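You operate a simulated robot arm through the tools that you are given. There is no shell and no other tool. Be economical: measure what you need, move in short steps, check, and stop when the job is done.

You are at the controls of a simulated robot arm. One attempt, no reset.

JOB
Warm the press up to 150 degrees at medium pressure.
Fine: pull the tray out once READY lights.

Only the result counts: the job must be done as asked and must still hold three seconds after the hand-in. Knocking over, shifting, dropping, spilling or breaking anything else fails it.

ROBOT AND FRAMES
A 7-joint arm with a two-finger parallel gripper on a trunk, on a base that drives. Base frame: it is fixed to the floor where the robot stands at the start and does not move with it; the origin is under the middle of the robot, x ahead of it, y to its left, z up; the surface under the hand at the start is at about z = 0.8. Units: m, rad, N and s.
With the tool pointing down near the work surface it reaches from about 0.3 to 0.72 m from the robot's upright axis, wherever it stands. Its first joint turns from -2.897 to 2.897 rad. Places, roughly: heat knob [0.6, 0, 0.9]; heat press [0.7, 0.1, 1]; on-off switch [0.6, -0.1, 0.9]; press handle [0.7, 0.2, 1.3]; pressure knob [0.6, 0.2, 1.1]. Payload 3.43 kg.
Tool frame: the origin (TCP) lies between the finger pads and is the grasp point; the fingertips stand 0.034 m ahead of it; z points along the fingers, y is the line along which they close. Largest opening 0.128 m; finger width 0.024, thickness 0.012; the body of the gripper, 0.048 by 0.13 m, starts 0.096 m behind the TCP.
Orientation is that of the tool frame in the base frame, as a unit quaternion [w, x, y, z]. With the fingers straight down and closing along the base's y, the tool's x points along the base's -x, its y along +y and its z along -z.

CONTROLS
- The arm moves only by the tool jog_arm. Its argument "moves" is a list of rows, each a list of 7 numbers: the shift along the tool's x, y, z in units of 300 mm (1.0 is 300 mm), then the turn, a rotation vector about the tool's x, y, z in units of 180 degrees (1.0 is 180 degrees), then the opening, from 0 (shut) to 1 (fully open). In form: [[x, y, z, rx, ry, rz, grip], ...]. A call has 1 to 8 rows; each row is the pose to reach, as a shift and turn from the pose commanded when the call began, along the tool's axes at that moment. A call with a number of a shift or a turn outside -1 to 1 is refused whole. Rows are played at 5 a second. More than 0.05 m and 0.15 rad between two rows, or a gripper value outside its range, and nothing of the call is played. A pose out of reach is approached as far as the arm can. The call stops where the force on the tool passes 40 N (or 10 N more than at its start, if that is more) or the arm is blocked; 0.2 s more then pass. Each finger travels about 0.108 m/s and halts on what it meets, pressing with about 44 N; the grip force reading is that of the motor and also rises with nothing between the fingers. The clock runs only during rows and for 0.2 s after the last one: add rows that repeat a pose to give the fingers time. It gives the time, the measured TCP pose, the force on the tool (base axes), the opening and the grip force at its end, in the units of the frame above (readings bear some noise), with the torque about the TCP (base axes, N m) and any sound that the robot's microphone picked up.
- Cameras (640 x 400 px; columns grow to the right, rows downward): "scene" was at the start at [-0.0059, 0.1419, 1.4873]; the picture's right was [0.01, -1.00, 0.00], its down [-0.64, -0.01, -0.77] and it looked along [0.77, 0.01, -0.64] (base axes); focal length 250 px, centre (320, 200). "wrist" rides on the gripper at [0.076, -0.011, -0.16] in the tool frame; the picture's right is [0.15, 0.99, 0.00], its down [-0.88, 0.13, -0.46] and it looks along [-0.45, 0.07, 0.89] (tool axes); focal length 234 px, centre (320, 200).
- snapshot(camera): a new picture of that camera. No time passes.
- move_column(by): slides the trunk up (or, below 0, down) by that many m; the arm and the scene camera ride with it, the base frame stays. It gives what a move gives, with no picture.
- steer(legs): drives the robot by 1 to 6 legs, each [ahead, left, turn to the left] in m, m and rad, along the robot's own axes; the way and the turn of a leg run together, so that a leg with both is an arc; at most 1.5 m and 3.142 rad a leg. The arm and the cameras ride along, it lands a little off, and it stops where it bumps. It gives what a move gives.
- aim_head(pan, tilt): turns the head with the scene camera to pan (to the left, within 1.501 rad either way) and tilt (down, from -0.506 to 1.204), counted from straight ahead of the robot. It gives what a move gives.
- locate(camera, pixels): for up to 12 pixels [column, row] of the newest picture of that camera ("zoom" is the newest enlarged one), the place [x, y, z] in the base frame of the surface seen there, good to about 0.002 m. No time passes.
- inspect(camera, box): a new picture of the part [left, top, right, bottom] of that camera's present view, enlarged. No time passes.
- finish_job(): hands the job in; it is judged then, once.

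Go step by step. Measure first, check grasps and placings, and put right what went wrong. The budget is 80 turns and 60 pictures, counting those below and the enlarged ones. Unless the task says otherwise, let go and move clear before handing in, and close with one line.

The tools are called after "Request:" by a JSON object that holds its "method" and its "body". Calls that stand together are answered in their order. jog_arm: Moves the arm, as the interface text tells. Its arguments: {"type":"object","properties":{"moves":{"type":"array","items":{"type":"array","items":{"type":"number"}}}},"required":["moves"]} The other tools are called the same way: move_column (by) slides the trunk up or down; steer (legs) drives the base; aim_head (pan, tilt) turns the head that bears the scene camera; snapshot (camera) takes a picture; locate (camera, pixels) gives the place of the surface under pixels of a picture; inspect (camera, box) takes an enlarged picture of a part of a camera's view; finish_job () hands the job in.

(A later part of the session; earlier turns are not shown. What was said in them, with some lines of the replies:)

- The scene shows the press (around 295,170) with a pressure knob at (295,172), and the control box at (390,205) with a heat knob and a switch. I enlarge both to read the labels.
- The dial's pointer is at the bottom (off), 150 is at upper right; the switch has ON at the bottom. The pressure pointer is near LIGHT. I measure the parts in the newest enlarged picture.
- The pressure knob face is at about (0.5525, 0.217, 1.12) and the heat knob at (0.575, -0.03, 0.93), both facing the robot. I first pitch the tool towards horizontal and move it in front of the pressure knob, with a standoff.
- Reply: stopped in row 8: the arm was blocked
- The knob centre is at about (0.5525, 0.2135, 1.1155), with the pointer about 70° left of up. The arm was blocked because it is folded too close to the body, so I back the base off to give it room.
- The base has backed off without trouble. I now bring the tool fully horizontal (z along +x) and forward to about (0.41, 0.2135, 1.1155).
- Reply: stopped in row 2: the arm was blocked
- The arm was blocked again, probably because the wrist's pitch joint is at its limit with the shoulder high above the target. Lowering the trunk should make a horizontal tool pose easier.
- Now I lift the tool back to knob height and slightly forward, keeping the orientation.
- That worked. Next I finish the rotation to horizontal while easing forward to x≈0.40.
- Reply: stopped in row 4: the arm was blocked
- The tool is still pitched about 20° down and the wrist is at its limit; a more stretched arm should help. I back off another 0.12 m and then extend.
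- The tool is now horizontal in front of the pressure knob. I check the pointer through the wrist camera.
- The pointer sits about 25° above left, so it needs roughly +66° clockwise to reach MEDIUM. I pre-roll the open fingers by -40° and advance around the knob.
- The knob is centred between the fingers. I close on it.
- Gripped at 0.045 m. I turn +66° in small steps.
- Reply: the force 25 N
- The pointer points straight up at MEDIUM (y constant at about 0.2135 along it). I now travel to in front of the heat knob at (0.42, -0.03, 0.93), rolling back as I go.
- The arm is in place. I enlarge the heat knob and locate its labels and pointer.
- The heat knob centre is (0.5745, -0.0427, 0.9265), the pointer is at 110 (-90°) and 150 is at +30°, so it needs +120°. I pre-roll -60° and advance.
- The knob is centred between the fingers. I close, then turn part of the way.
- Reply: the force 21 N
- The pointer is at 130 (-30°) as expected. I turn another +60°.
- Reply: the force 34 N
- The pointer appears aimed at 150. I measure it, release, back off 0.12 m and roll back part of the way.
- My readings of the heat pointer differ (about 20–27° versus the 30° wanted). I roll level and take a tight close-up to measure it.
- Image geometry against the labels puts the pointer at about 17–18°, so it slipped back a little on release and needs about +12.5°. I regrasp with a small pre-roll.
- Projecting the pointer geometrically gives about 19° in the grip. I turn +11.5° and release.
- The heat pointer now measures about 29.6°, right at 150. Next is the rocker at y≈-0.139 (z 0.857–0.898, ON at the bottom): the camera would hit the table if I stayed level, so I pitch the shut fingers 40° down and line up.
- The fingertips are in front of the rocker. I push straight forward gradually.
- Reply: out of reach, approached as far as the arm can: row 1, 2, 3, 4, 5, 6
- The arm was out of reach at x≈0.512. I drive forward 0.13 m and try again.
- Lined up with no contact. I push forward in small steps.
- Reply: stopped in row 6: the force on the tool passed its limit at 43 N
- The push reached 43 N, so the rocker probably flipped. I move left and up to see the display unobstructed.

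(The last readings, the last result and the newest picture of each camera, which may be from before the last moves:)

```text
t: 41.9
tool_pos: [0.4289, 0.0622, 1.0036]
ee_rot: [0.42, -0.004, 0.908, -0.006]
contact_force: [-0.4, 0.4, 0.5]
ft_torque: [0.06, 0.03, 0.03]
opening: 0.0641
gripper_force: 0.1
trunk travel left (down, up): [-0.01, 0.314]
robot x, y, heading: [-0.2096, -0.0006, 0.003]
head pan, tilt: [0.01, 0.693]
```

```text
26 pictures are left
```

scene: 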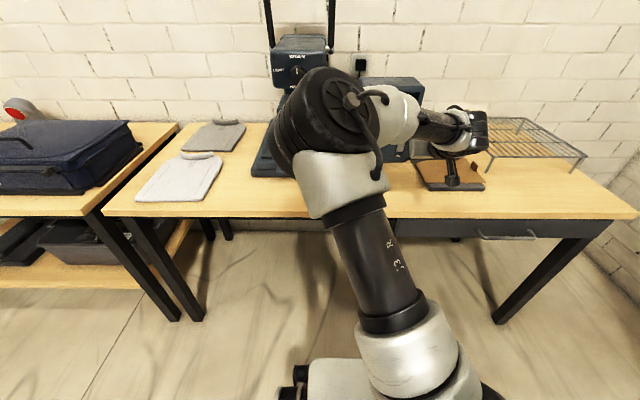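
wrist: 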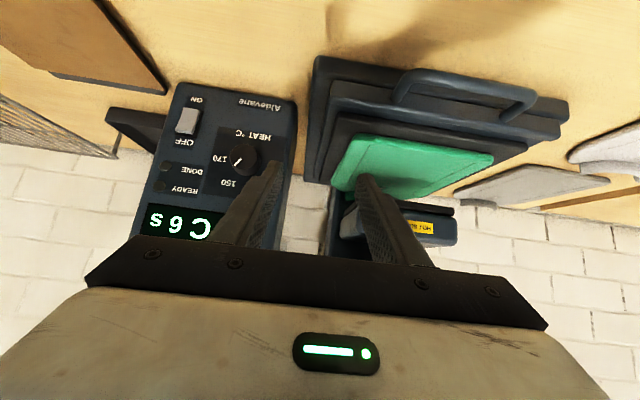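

The display is lit ("…C 6 s"), so the press is on. I shift further left and up, towards the tray handle, to read the display and measure the handle.

Request:
{"method": "jog_arm", "body": {"moves": [[-0.051, 0.133, -0.043, 0, 0, 0, 0.5], [-0.102, 0.267, -0.086, 0, 0, 0, 0.5], [-0.153, 0.4, -0.129, 0, 0, 0, 0.5], [-0.204, 0.433, -0.172, 0, 0, 0, 0.5]]}}

Request:
{"method": "snapshot", "body": {"camera": "wrist"}}

```text
t: 42.9
tool_pos: [0.4272, 0.1932, 1.0823]
ee_rot: [0.42, -0.003, 0.908, -0.007]
contact_force: [-0.2, 0.0, -0.8]
ft_torque: [0.02, -0.01, -0.01]
opening: 0.0642
gripper_force: 0.0
trunk travel left (down, up): [-0.01, 0.314]
robot x, y, heading: [-0.2122, 0.0027, 0.0]
head pan, tilt: [0.01, 0.693]
```

```text
25 pictures are left
```

wrist: 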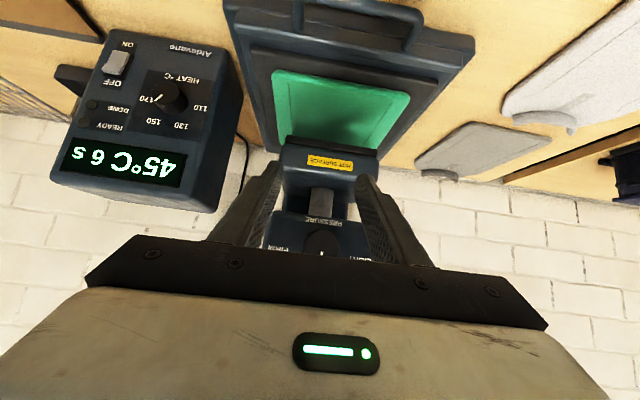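

The display reads 45 °C, 6 s, and it is heating. I check the heat pointer and the handle close up.

Request:
{"method": "inspect", "body": {"camera": "wrist", "box": [50, 30, 250, 210]}}

Request:
{"method": "locate", "body": {"camera": "wrist", "pixels": [[300, 15], [303, 40], [345, 47], [395, 50], [415, 20], [350, 30], [260, 30], [460, 45], [300, 85], [240, 10]]}}

```text
2.22 times, centred on (150, 120) of wrist
```

zoom: 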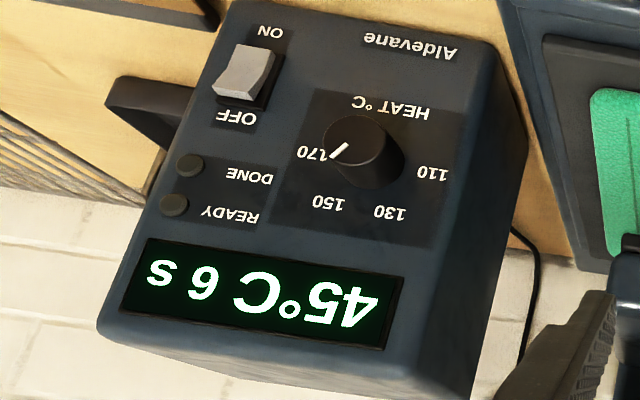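

```text
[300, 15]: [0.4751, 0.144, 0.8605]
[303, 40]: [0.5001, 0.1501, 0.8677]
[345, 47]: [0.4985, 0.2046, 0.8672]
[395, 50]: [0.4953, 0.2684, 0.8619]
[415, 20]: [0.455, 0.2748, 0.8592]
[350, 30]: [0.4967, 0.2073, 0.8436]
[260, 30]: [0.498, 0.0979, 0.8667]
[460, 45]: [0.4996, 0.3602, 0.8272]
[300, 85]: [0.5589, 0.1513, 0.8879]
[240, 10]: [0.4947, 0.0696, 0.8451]
```

Request:
{"method": "inspect", "body": {"camera": "wrist", "box": [135, 65, 215, 135]}}

```text
5.71 times, centred on (175, 100) of wrist
```

zoom: 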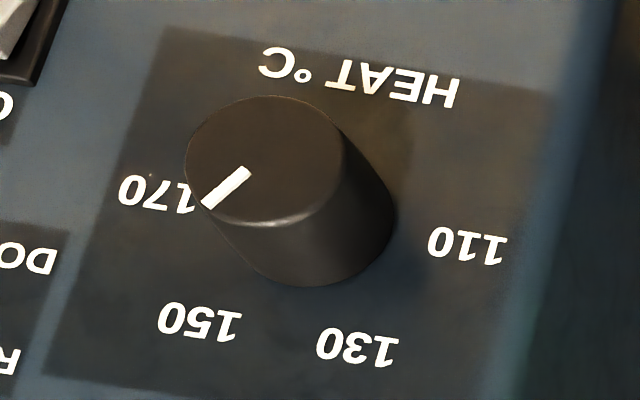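

The pointer measures about 30–33°, so 150 is set and the press is warming. While it heats I bring the tool to pointing straight down above the tray handle (bar at x≈0.453, y≈0.21, z≈0.857).

Request:
{"method": "jog_arm", "body": {"moves": [[-0.01, 0.01, 0.011, 0, 0.0463, 0, 0.5], [-0.02, 0.02, 0.022, 0, 0.0926, 0, 0.5], [-0.03, 0.03, 0.033, 0, 0.1389, 0, 0.5], [-0.04, 0.045, 0.044, 0, 0.1852, 0, 0.5], [-0.05, 0.055, 0.055, 0, 0.2315, 0, 0.5], [-0.056, 0.067, 0.066, 0, 0.2778, 0, 0.5]]}}

Request:
{"method": "jog_arm", "body": {"moves": [[0, 0, 0, 0, 0, 0.046, 0.5], [0, 0, 0, 0, 0, 0.092, 0.5], [0, 0, 0, 0, 0, 0.138, 0.5], [0, 0, 0, 0, 0, 0.184, 0.5], [0, 0, 0, 0, 0, 0.23, 0.5], [0, 0, 0, 0, 0, 0.276, 0.5], [0, 0, 0, 0, 0, 0.322, 0.5], [0, 0, 0, 0, 0, 0.368, 0.5]]}}

Request:
{"method": "jog_arm", "body": {"moves": [[0, 0, 0, 0, 0, 0.046, 0.5], [0, 0, 0, 0, 0, 0.092, 0.5], [0, 0, 0, 0, 0, 0.132, 0.5], [0, 0, 0, 0, 0, 0.132, 0.5]]}}

Request:
{"method": "snapshot", "body": {"camera": "wrist"}}

Request:
{"method": "snapshot", "body": {"camera": "scene"}}

```text
t: 44.3
tool_pos: [0.3781, 0.1741, 1.0337]
ee_rot: [-0.002, -0.003, 1.0, -0.008]
contact_force: [-0.9, 0.4, -0.1]
ft_torque: [-0.08, -0.04, -0.03]
opening: 0.064
gripper_force: 0.1
out of reach, approached as far as the arm can: row 4, 5, 6
trunk travel left (down, up): [-0.01, 0.314]
robot x, y, heading: [-0.2075, -0.0001, -0.004]
head pan, tilt: [0.01, 0.693]
```

```text
t: 46.1
tool_pos: [0.1902, -0.0407, 0.9487]
ee_rot: [0.006, 0.532, 0.847, -0.006]
contact_force: [-0.4, -0.8, 0.2]
ft_torque: [0.01, 0.0, 0.02]
opening: 0.064
gripper_force: 0.1
out of reach, approached as far as the arm can: row 1, 2, 3, 4, 5, 6, 7, 8
trunk travel left (down, up): [-0.01, 0.314]
robot x, y, heading: [-0.2114, 0.0003, -0.0]
head pan, tilt: [0.01, 0.693]
```

```text
t: 47.1
tool_pos: [0.0942, -0.1106, 0.9292]
ee_rot: [0.004, 0.706, 0.708, -0.009]
contact_force: [0.8, -0.5, 0.8]
ft_torque: [0.01, -0.01, -0.05]
opening: 0.0639
gripper_force: 0.0
out of reach, approached as far as the arm can: row 1, 2, 3, 4
trunk travel left (down, up): [-0.01, 0.314]
robot x, y, heading: [-0.2161, -0.0013, 0.001]
head pan, tilt: [0.01, 0.693]
```

```text
22 pictures are left
```

wrist: 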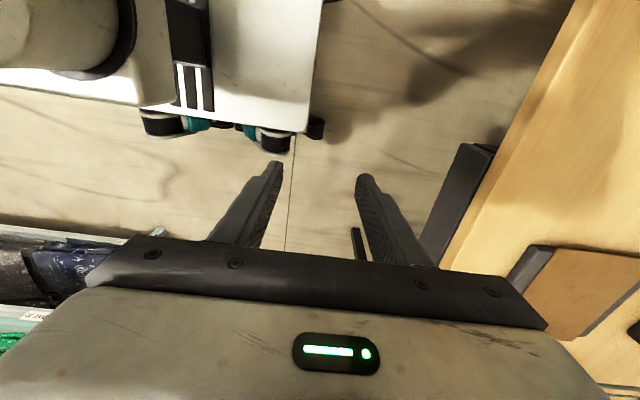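

```text
21 pictures are left
```

scene: 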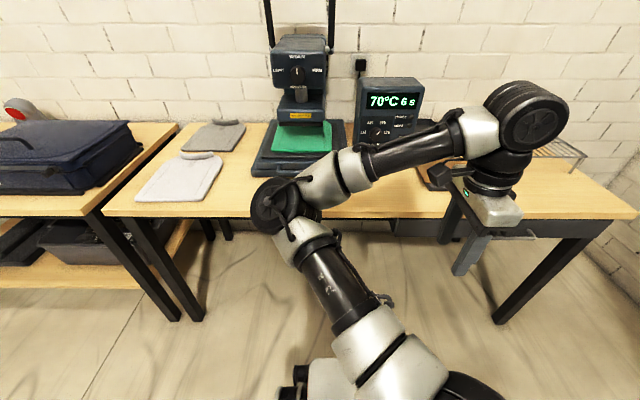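

The low trunk made the pointing-down pose hard to reach and the arm drifted back to (0.09, -0.11, 0.93), free of everything; the display reads 70 °C. I raise the trunk back before approaching the handle.

Request:
{"method": "move_column", "body": {"by": 0.19}}

```text
t: 49.2
tool_pos: [0.0943, -0.1115, 1.1179]
ee_rot: [0.004, 0.706, 0.708, -0.008]
contact_force: [-0.9, -0.5, 0.1]
ft_torque: [-0.02, 0.0, 0.0]
opening: 0.0645
gripper_force: 0.1
trunk travel left (down, up): [-0.2, 0.124]
robot x, y, heading: [-0.214, 0.0033, -0.002]
head pan, tilt: [0.01, 0.693]
```

Request:
{"method": "jog_arm", "body": {"moves": [[0.1, 0.12, 0, 0, 0, 0, 0.5], [0.2, 0.24, 0, 0, 0, 0, 0.5], [0.3, 0.36, 0, 0, 0, 0, 0.5], [0.4, 0.48, 0, 0, 0, 0, 0.5], [0.5, 0.6, 0, 0, 0, 0, 0.5], [0.6, 0.72, 0, 0, 0, 0, 0.5], [0.7, 0.84, 0, 0, 0, 0, 0.5], [0.8, 0.96, 0, 0, 0, 0, 0.5]]}}

```text
t: 51.0
tool_pos: [0.0936, -0.1114, 1.1187]
ee_rot: [0.003, 0.706, 0.709, -0.007]
contact_force: [0.0, -0.1, 0.8]
ft_torque: [0.0, 0.0, -0.01]
opening: 0.0638
gripper_force: 0.1
out of reach, approached as far as the arm can: row 1, 2, 3, 4, 5, 6, 7, 8
trunk travel left (down, up): [-0.2, 0.124]
robot x, y, heading: [-0.2172, -0.0005, -0.002]
head pan, tilt: [0.01, 0.693]
```

The arm did not move, so the wrist roll is probably at a joint limit in this pose. I roll back towards the original heading while moving forward.

Request:
{"method": "jog_arm", "body": {"moves": [[0, 0.03, -0.03, 0, 0, -0.046, 0.5], [0, 0.06, -0.06, 0, 0, -0.092, 0.5], [0, 0.09, -0.1, 0, 0, -0.138, 0.5], [0, 0.12, -0.1, 0, 0, -0.184, 0.5], [0, 0.15, -0.1, 0, 0, -0.23, 0.5], [0, 0.18, -0.1, 0, 0, -0.276, 0.5], [0, 0.21, -0.1, 0, 0, -0.322, 0.5], [0, 0.24, -0.1, 0, 0, -0.368, 0.5]]}}

Request:
{"method": "snapshot", "body": {"camera": "scene"}}

```text
t: 52.8
tool_pos: [0.1642, -0.1045, 1.1473]
ee_rot: [-0.002, 0.202, 0.979, -0.008]
contact_force: [0.2, -0.6, 0.7]
ft_torque: [0.01, 0.0, -0.01]
opening: 0.0642
gripper_force: 0.0
trunk travel left (down, up): [-0.2, 0.124]
robot x, y, heading: [-0.2081, -0.0016, 0.0]
head pan, tilt: [0.01, 0.693]
```

```text
20 pictures are left
```

scene: 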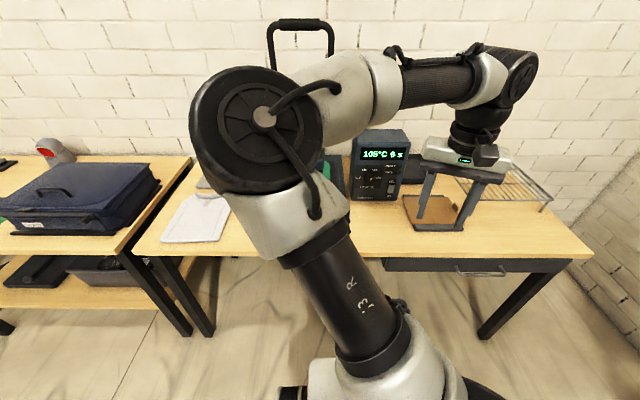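

The arm moves again (display 105 °C). I go on towards the handle with the roll returned to the original heading.

Request:
{"method": "jog_arm", "body": {"moves": [[-0.045, 0.123, 0.024, 0, 0, -0.018, 0.5], [-0.09, 0.247, 0.048, 0, 0, -0.037, 0.5], [-0.136, 0.37, 0.072, 0, 0, -0.055, 0.5], [-0.181, 0.493, 0.095, 0, 0, -0.073, 0.5], [-0.226, 0.616, 0.119, 0, 0, -0.091, 0.5], [-0.272, 0.74, 0.143, 0, 0, -0.11, 0.5], [-0.317, 0.863, 0.167, 0, 0, -0.128, 0.5]]}}

```text
t: 54.4
tool_pos: [0.3545, 0.0945, 1.0921]
ee_rot: [-0.003, 0.004, 1.0, -0.008]
contact_force: [-0.4, -0.1, 1.0]
ft_torque: [0.0, -0.02, 0.03]
opening: 0.0639
gripper_force: 0.1
trunk travel left (down, up): [-0.2, 0.124]
robot x, y, heading: [-0.2112, 0.0024, 0.001]
head pan, tilt: [0.01, 0.693]
```

Request:
{"method": "jog_arm", "body": {"moves": [[-0.083, 0.098, 0.042, 0, 0, -0.046, 0.5], [-0.167, 0.197, 0.083, 0, 0, -0.092, 0.5], [-0.25, 0.295, 0.125, 0, 0, -0.138, 0.5], [-0.333, 0.393, 0.167, 0, 0, -0.184, 0.5], [-0.333, 0.393, 0.167, 0, 0, -0.23, 0.5], [-0.333, 0.393, 0.167, 0, 0, -0.276, 0.5], [-0.333, 0.393, 0.167, 0, 0, -0.322, 0.5], [-0.333, 0.393, 0.167, 0, 0, -0.368, 0.5]]}}

Request:
{"method": "snapshot", "body": {"camera": "scene"}}

```text
t: 56.2
tool_pos: [0.4537, 0.2095, 1.0398]
ee_rot: [-0.006, -0.544, 0.839, -0.005]
contact_force: [0.4, 0.1, -0.4]
ft_torque: [0.0, -0.01, 0.0]
opening: 0.064
gripper_force: 0.1
trunk travel left (down, up): [-0.2, 0.124]
robot x, y, heading: [-0.2143, 0.0021, -0.002]
head pan, tilt: [0.01, 0.693]
```

```text
19 pictures are left
```

scene: 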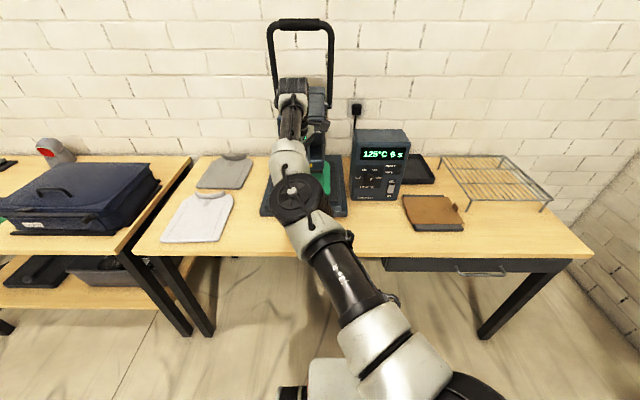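

The negative roll works. I finish it to -90° and look at the handle with the wrist camera.

Request:
{"method": "jog_arm", "body": {"moves": [[0, 0, 0, 0, 0, -0.046, 0.4], [0, 0, 0, 0, 0, -0.092, 0.4], [0, 0, 0, 0, 0, -0.135, 0.4], [0, 0, 0, 0, 0, -0.135, 0.4]]}}

Request:
{"method": "snapshot", "body": {"camera": "wrist"}}

```text
t: 57.2
tool_pos: [0.454, 0.2111, 1.0397]
ee_rot: [0.006, 0.708, -0.706, 0.003]
contact_force: [-0.3, 0.2, -0.3]
ft_torque: [0.0, 0.0, -0.02]
opening: 0.0513
gripper_force: 0.0
trunk travel left (down, up): [-0.2, 0.124]
robot x, y, heading: [-0.2129, -0.001, -0.001]
head pan, tilt: [0.01, 0.693]
```

```text
18 pictures are left
```

wrist: 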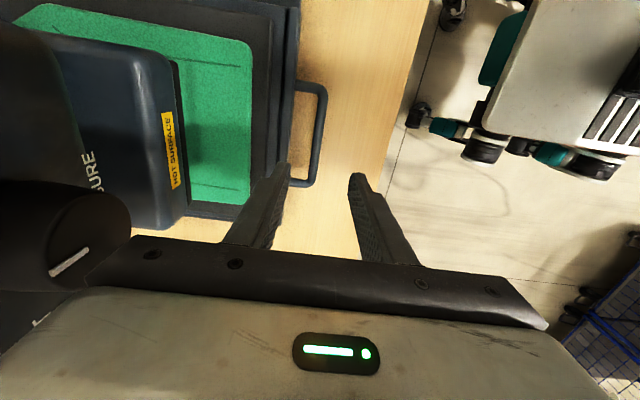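

Request:
{"method": "inspect", "body": {"camera": "wrist", "box": [260, 70, 360, 200]}}

Request:
{"method": "locate", "body": {"camera": "wrist", "pixels": [[324, 100], [322, 130], [318, 155], [315, 180], [310, 86], [295, 88], [303, 130], [294, 130], [285, 130], [300, 185], [250, 130]]}}

```text
3.08 times, centred on (310, 135) of wrist
```

zoom: 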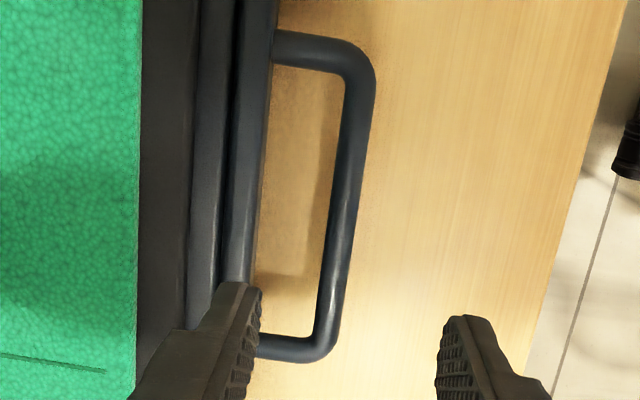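

```text
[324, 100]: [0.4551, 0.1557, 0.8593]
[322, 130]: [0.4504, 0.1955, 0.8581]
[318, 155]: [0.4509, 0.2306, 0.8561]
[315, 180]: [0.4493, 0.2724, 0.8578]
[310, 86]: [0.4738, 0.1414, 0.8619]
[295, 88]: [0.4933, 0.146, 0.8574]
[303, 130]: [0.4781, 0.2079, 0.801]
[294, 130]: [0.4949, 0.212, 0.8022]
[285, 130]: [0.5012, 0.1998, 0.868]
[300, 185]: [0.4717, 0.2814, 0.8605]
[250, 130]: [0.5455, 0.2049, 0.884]
```

The bar is at x≈0.4515, z≈0.855, with a gap up to x≈0.495. I descend with the fingers straddling the bar, without pulling yet.

Request:
{"method": "jog_arm", "body": {"moves": [[0, 0.005, 0.123, 0, 0, 0, 0.34], [0, 0.005, 0.246, 0, 0, 0, 0.34], [0, 0.005, 0.369, 0, 0, 0, 0.34], [0, 0.005, 0.49, 0, 0, 0, 0.34], [0, 0.005, 0.61, 0, 0, 0, 0.34]]}}

Request:
{"method": "snapshot", "body": {"camera": "scene"}}

Request:
{"method": "snapshot", "body": {"camera": "wrist"}}

```text
t: 58.4
tool_pos: [0.4526, 0.2097, 0.8562]
ee_rot: [0.007, 0.707, -0.707, 0.003]
contact_force: [0.5, 0.0, 0.3]
ft_torque: [-0.02, 0.01, 0.01]
opening: 0.0435
gripper_force: 0.0
trunk travel left (down, up): [-0.2, 0.124]
robot x, y, heading: [-0.2129, -0.0027, -0.004]
head pan, tilt: [0.01, 0.693]
```

```text
16 pictures are left
```

scene: 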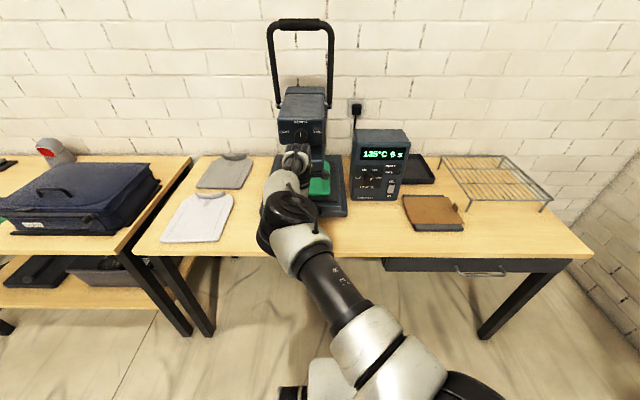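

```text
15 pictures are left
```

wrist: 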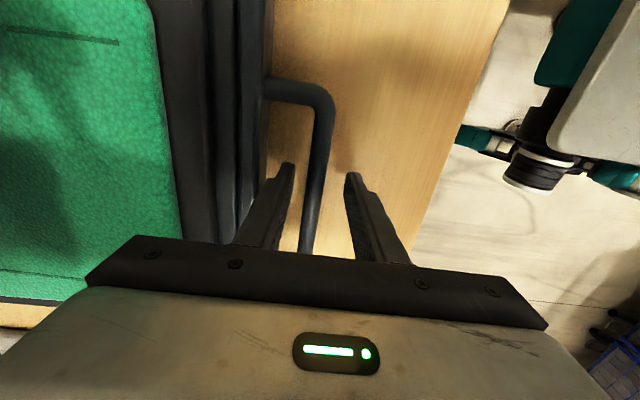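

The fingers straddle the bar with no contact force, and the display is at about 135 °C. I wait in place.

Request:
{"method": "jog_arm", "body": {"moves": [[0, 0, 0, 0, 0, 0, 0.34], [0, 0, 0, 0, 0, 0, 0.34], [0, 0, 0, 0, 0, 0, 0.34], [0, 0, 0, 0, 0, 0, 0.34], [0, 0, 0, 0, 0, 0, 0.34], [0, 0, 0, 0, 0, 0, 0.34], [0, 0, 0, 0, 0, 0, 0.34], [0, 0, 0, 0, 0, 0, 0.34]]}}

Request:
{"method": "jog_arm", "body": {"moves": [[0, 0, 0, 0, 0, 0, 0.34], [0, 0, 0, 0, 0, 0, 0.34], [0, 0, 0, 0, 0, 0, 0.34], [0, 0, 0, 0, 0, 0, 0.34], [0, 0, 0, 0, 0, 0, 0.34], [0, 0, 0, 0, 0, 0, 0.34], [0, 0, 0, 0, 0, 0, 0.34], [0, 0, 0, 0, 0, 0, 0.34]]}}

Request:
{"method": "inspect", "body": {"camera": "scene", "box": [340, 125, 420, 205]}}

```text
t: 60.2
tool_pos: [0.4512, 0.2085, 0.8556]
ee_rot: [-0.008, -0.707, 0.707, -0.004]
contact_force: [0.6, 0.5, 0.1]
ft_torque: [0.01, 0.0, -0.01]
opening: 0.0436
gripper_force: 0.1
trunk travel left (down, up): [-0.2, 0.124]
robot x, y, heading: [-0.2101, 0.0016, 0.004]
head pan, tilt: [0.01, 0.693]
```

```text
t: 62.0
tool_pos: [0.4503, 0.2085, 0.8566]
ee_rot: [0.007, 0.707, -0.707, 0.003]
contact_force: [0.8, -0.7, -0.5]
ft_torque: [0.03, 0.01, -0.01]
opening: 0.0434
gripper_force: 0.1
trunk travel left (down, up): [-0.2, 0.124]
robot x, y, heading: [-0.21, -0.0002, -0.004]
head pan, tilt: [0.01, 0.693]
```

```text
5.00 times, centred on (380, 165) of scene
```

zoom: 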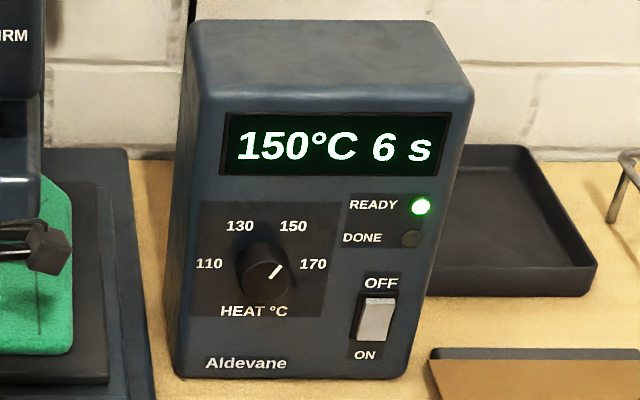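

READY is lit at 150 °C. I grip the handle and pull the tray towards the robot (-x).

Request:
{"method": "jog_arm", "body": {"moves": [[0, 0, 0, 0, 0, 0, 0], [0, 0, 0, 0, 0, 0, 0], [0, 0.03, 0, 0, 0, 0, 0], [0, 0.1, 0, 0, 0, 0, 0], [0, 0.17, 0, 0, 0, 0, 0], [0, 0.24, 0, 0, 0, 0, 0]]}}

Request:
{"method": "snapshot", "body": {"camera": "scene"}}

```text
t: 63.4
tool_pos: [0.3804, 0.2091, 0.8564]
ee_rot: [0.008, 0.707, -0.707, 0.001]
contact_force: [-2.1, 3.5, -4.5]
ft_torque: [-0.14, 0.09, 0.62]
opening: 0.0138
gripper_force: 44.8
trunk travel left (down, up): [-0.2, 0.124]
robot x, y, heading: [-0.2104, 0.0002, 0.002]
head pan, tilt: [0.01, 0.693]
```

```text
13 pictures are left
```

scene: 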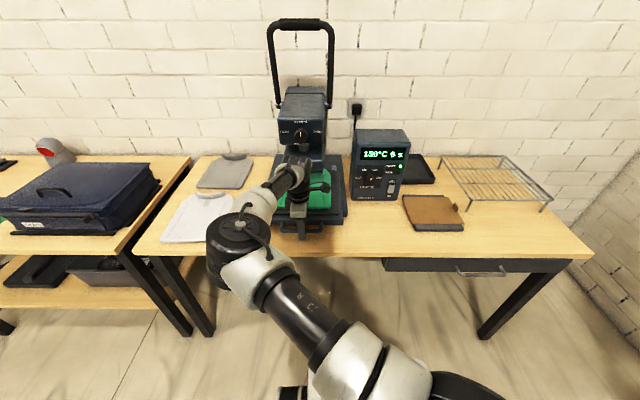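

The tray slides freely. I pull further.

Request:
{"method": "jog_arm", "body": {"moves": [[0, 0.06, 0, 0, 0, 0, 0], [0, 0.12, 0, 0, 0, 0, 0], [0, 0.18, 0, 0, 0, 0, 0], [0, 0.24, 0, 0, 0, 0, 0], [0, 0.3, 0, 0, 0, 0, 0], [0, 0.36, 0, 0, 0, 0, 0]]}}

Request:
{"method": "snapshot", "body": {"camera": "scene"}}

```text
t: 64.8
tool_pos: [0.2703, 0.2089, 0.8566]
ee_rot: [0.007, 0.708, -0.707, 0.004]
contact_force: [-1.1, 4.7, -3.8]
ft_torque: [0.01, 0.03, 0.61]
opening: 0.0138
gripper_force: 44.6
trunk travel left (down, up): [-0.2, 0.124]
robot x, y, heading: [-0.2119, -0.0027, -0.004]
head pan, tilt: [0.01, 0.693]
```

```text
12 pictures are left
```

scene: 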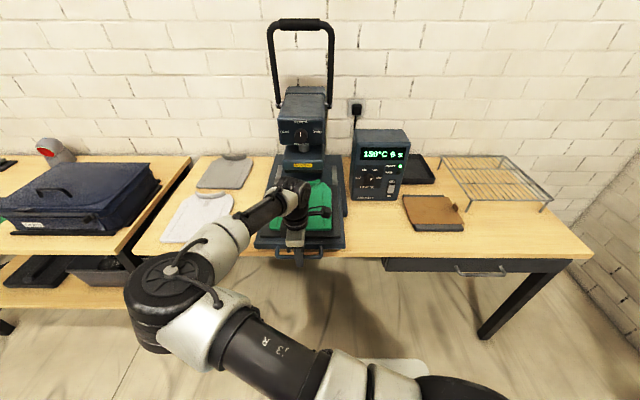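

The tray is out by about 0.18 m. I continue in small steps to find the end stop, watching the force.

Request:
{"method": "jog_arm", "body": {"moves": [[0, 0.03, 0, 0, 0, 0, 0], [0, 0.06, 0, 0, 0, 0, 0], [0, 0.09, 0, 0, 0, 0, 0], [0, 0.12, 0, 0, 0, 0, 0], [0, 0.12, 0, 0, 0, 0, 0]]}}

Request:
{"method": "snapshot", "body": {"camera": "wrist"}}

```text
t: 66.0
tool_pos: [0.2346, 0.2092, 0.8561]
ee_rot: [0.008, 0.707, -0.707, 0.003]
contact_force: [-2.1, 12.5, -13.5]
ft_torque: [-0.41, -0.03, 0.73]
opening: 0.0138
gripper_force: 45.1
trunk travel left (down, up): [-0.2, 0.124]
robot x, y, heading: [-0.2078, 0.0005, 0.005]
head pan, tilt: [0.01, 0.693]
```

```text
11 pictures are left
```

wrist: 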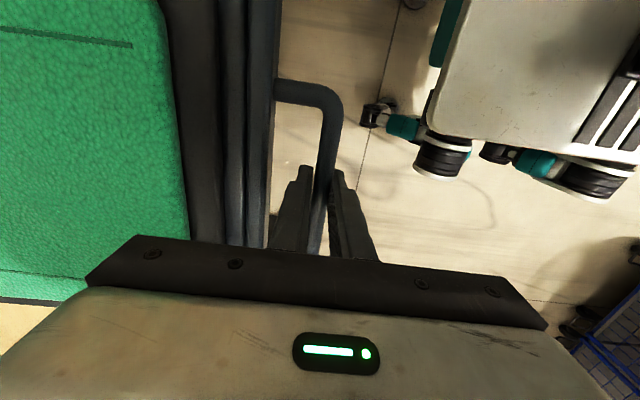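

The downward load on the tool has risen to 13.5 N, so the tray may be starting to hang on the hand. I check how the tray is supported before letting go.

Request:
{"method": "inspect", "body": {"camera": "scene", "box": [220, 130, 380, 290]}}

```text
2.50 times, centred on (300, 210) of scene
```

zoom: 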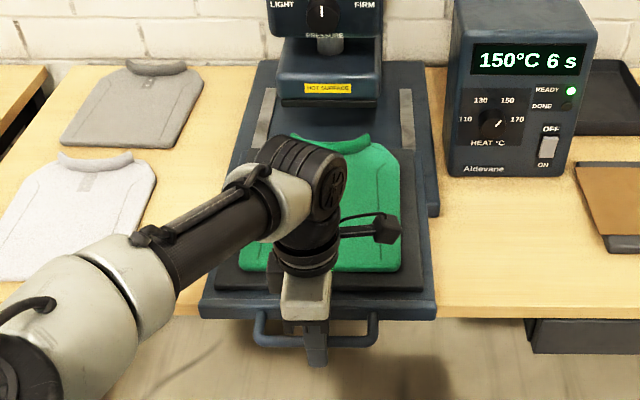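

Request:
{"method": "locate", "body": {"camera": "zoom", "pixels": [[215, 310], [430, 312], [245, 205], [415, 175], [265, 120], [408, 110], [430, 200], [415, 280], [230, 280], [265, 335]]}}

```text
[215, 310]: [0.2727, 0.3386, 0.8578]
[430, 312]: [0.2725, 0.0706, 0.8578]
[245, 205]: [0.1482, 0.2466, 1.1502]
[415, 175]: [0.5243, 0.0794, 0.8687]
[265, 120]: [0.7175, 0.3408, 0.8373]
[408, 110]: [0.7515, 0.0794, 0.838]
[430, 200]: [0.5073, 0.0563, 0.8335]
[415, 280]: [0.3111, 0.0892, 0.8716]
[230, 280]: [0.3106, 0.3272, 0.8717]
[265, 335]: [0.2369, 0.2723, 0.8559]
```

The tray is level (z≈0.87 along its length) and runs on rails. To tell rail-guided from tipping, I lower the hand by 3 mm and watch the force.

Request:
{"method": "jog_arm", "body": {"moves": [[0, 0, 0.01, 0, 0, 0, 0], [0, 0, 0.01, 0, 0, 0, 0]]}}

```text
t: 66.6
tool_pos: [0.2372, 0.2092, 0.8566]
ee_rot: [0.006, 0.708, -0.706, 0.004]
contact_force: [-1.0, 16.8, 13.8]
ft_torque: [-0.73, 0.05, 0.7]
opening: 0.0136
gripper_force: 44.6
trunk travel left (down, up): [-0.2, 0.124]
robot x, y, heading: [-0.2129, 0.0017, -0.003]
head pan, tilt: [0.01, 0.693]
```

The force swung by 27 N with no movement, so the tray is held by its rails and will not tip. I ease the hand back up and pull on to the end stop.

Request:
{"method": "jog_arm", "body": {"moves": [[0.02, 0.02, -0.005, 0, 0, 0, 0], [0.02, 0.05, -0.005, 0, 0, 0, 0], [0.02, 0.08, -0.005, 0, 0, 0, 0], [0.02, 0.11, -0.005, 0, 0, 0, 0], [0.02, 0.14, -0.005, 0, 0, 0, 0], [0.02, 0.17, -0.005, 0, 0, 0, 0]]}}

```text
t: 68.0
tool_pos: [0.1864, 0.2068, 0.8559]
ee_rot: [0.006, 0.708, -0.706, 0.002]
contact_force: [-1.7, 35.8, -1.2]
ft_torque: [0.49, 0.0, 0.56]
opening: 0.0134
gripper_force: 45.2
trunk travel left (down, up): [-0.2, 0.124]
robot x, y, heading: [-0.212, -0.0013, -0.0]
head pan, tilt: [0.01, 0.693]
```

The tray is about 0.265 m out with no stop yet and the garment is well clear of the platen, so I stop here. I relieve the side force, open and lift straight up.

Request:
{"method": "jog_arm", "body": {"moves": [[-0.025, 0, 0, 0, 0, 0, 0], [-0.035, 0, 0, 0, 0, 0, 0], [-0.035, 0, 0, 0, 0, 0, 0]]}}

Request:
{"method": "jog_arm", "body": {"moves": [[0, 0, 0, 0, 0, 0, 0.3], [0, 0, 0, 0, 0, 0, 0.3], [0, 0, -0.1, 0, 0, 0, 0.3], [0, 0, -0.25, 0, 0, 0, 0.3], [0, 0, -0.4, 0, 0, 0, 0.3]]}}

Request:
{"method": "snapshot", "body": {"camera": "scene"}}

```text
t: 68.8
tool_pos: [0.1858, 0.2062, 0.857]
ee_rot: [-0.011, -0.705, 0.709, -0.007]
contact_force: [0.4, -20.1, -5.2]
ft_torque: [-0.07, -0.07, 0.97]
opening: 0.014
gripper_force: 45.3
trunk travel left (down, up): [-0.2, 0.124]
robot x, y, heading: [-0.2129, -0.0008, -0.007]
head pan, tilt: [0.01, 0.693]
```

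```text
t: 70.0
tool_pos: [0.1844, 0.2145, 0.9766]
ee_rot: [0.008, 0.707, -0.707, 0.002]
contact_force: [-0.5, 0.5, 0.1]
ft_torque: [-0.03, 0.01, -0.03]
opening: 0.0384
gripper_force: 0.1
trunk travel left (down, up): [-0.2, 0.124]
robot x, y, heading: [-0.2109, -0.0039, 0.002]
head pan, tilt: [0.01, 0.693]
```

```text
9 pictures are left
```

scene: 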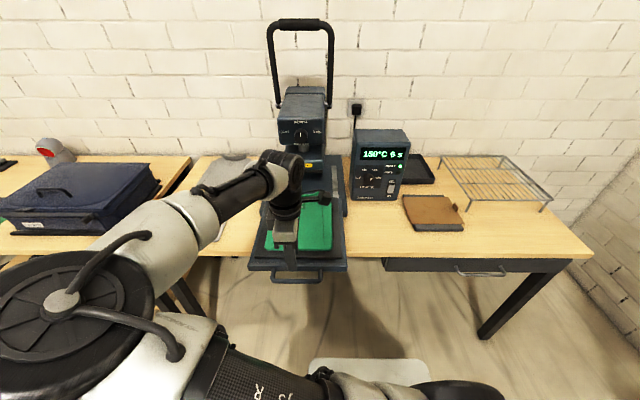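

The tray stays level and out after release. I take one last check of the knobs, display and tray level.

Request:
{"method": "inspect", "body": {"camera": "scene", "box": [240, 110, 420, 290]}}

Request:
{"method": "locate", "body": {"camera": "scene", "pixels": [[253, 266], [345, 266], [337, 210], [315, 200], [322, 278], [340, 245]]}}

```text
2.22 times, centred on (330, 200) of scene
```

zoom: 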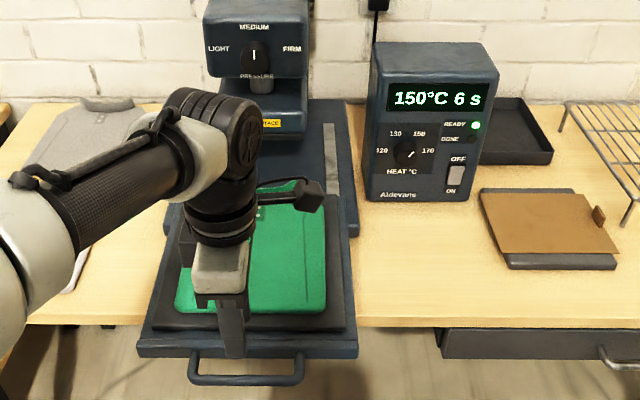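

```text
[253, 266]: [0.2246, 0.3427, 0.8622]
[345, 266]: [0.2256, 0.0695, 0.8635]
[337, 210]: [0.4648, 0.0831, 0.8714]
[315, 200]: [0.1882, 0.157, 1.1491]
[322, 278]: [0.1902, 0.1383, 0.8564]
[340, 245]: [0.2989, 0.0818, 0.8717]
```

The tray is level and out, READY is lit, the display reads 150 °C, the pressure pointer is at MEDIUM, and the hand is clear. I hand in.

Request:
{"method": "finish_job", "body": {}}

```text
The job is handed in.
```

The press is at 150 °C and medium pressure. I pulled the tray out about 0.27 m after READY lit, then let go of the handle and moved the hand clear.
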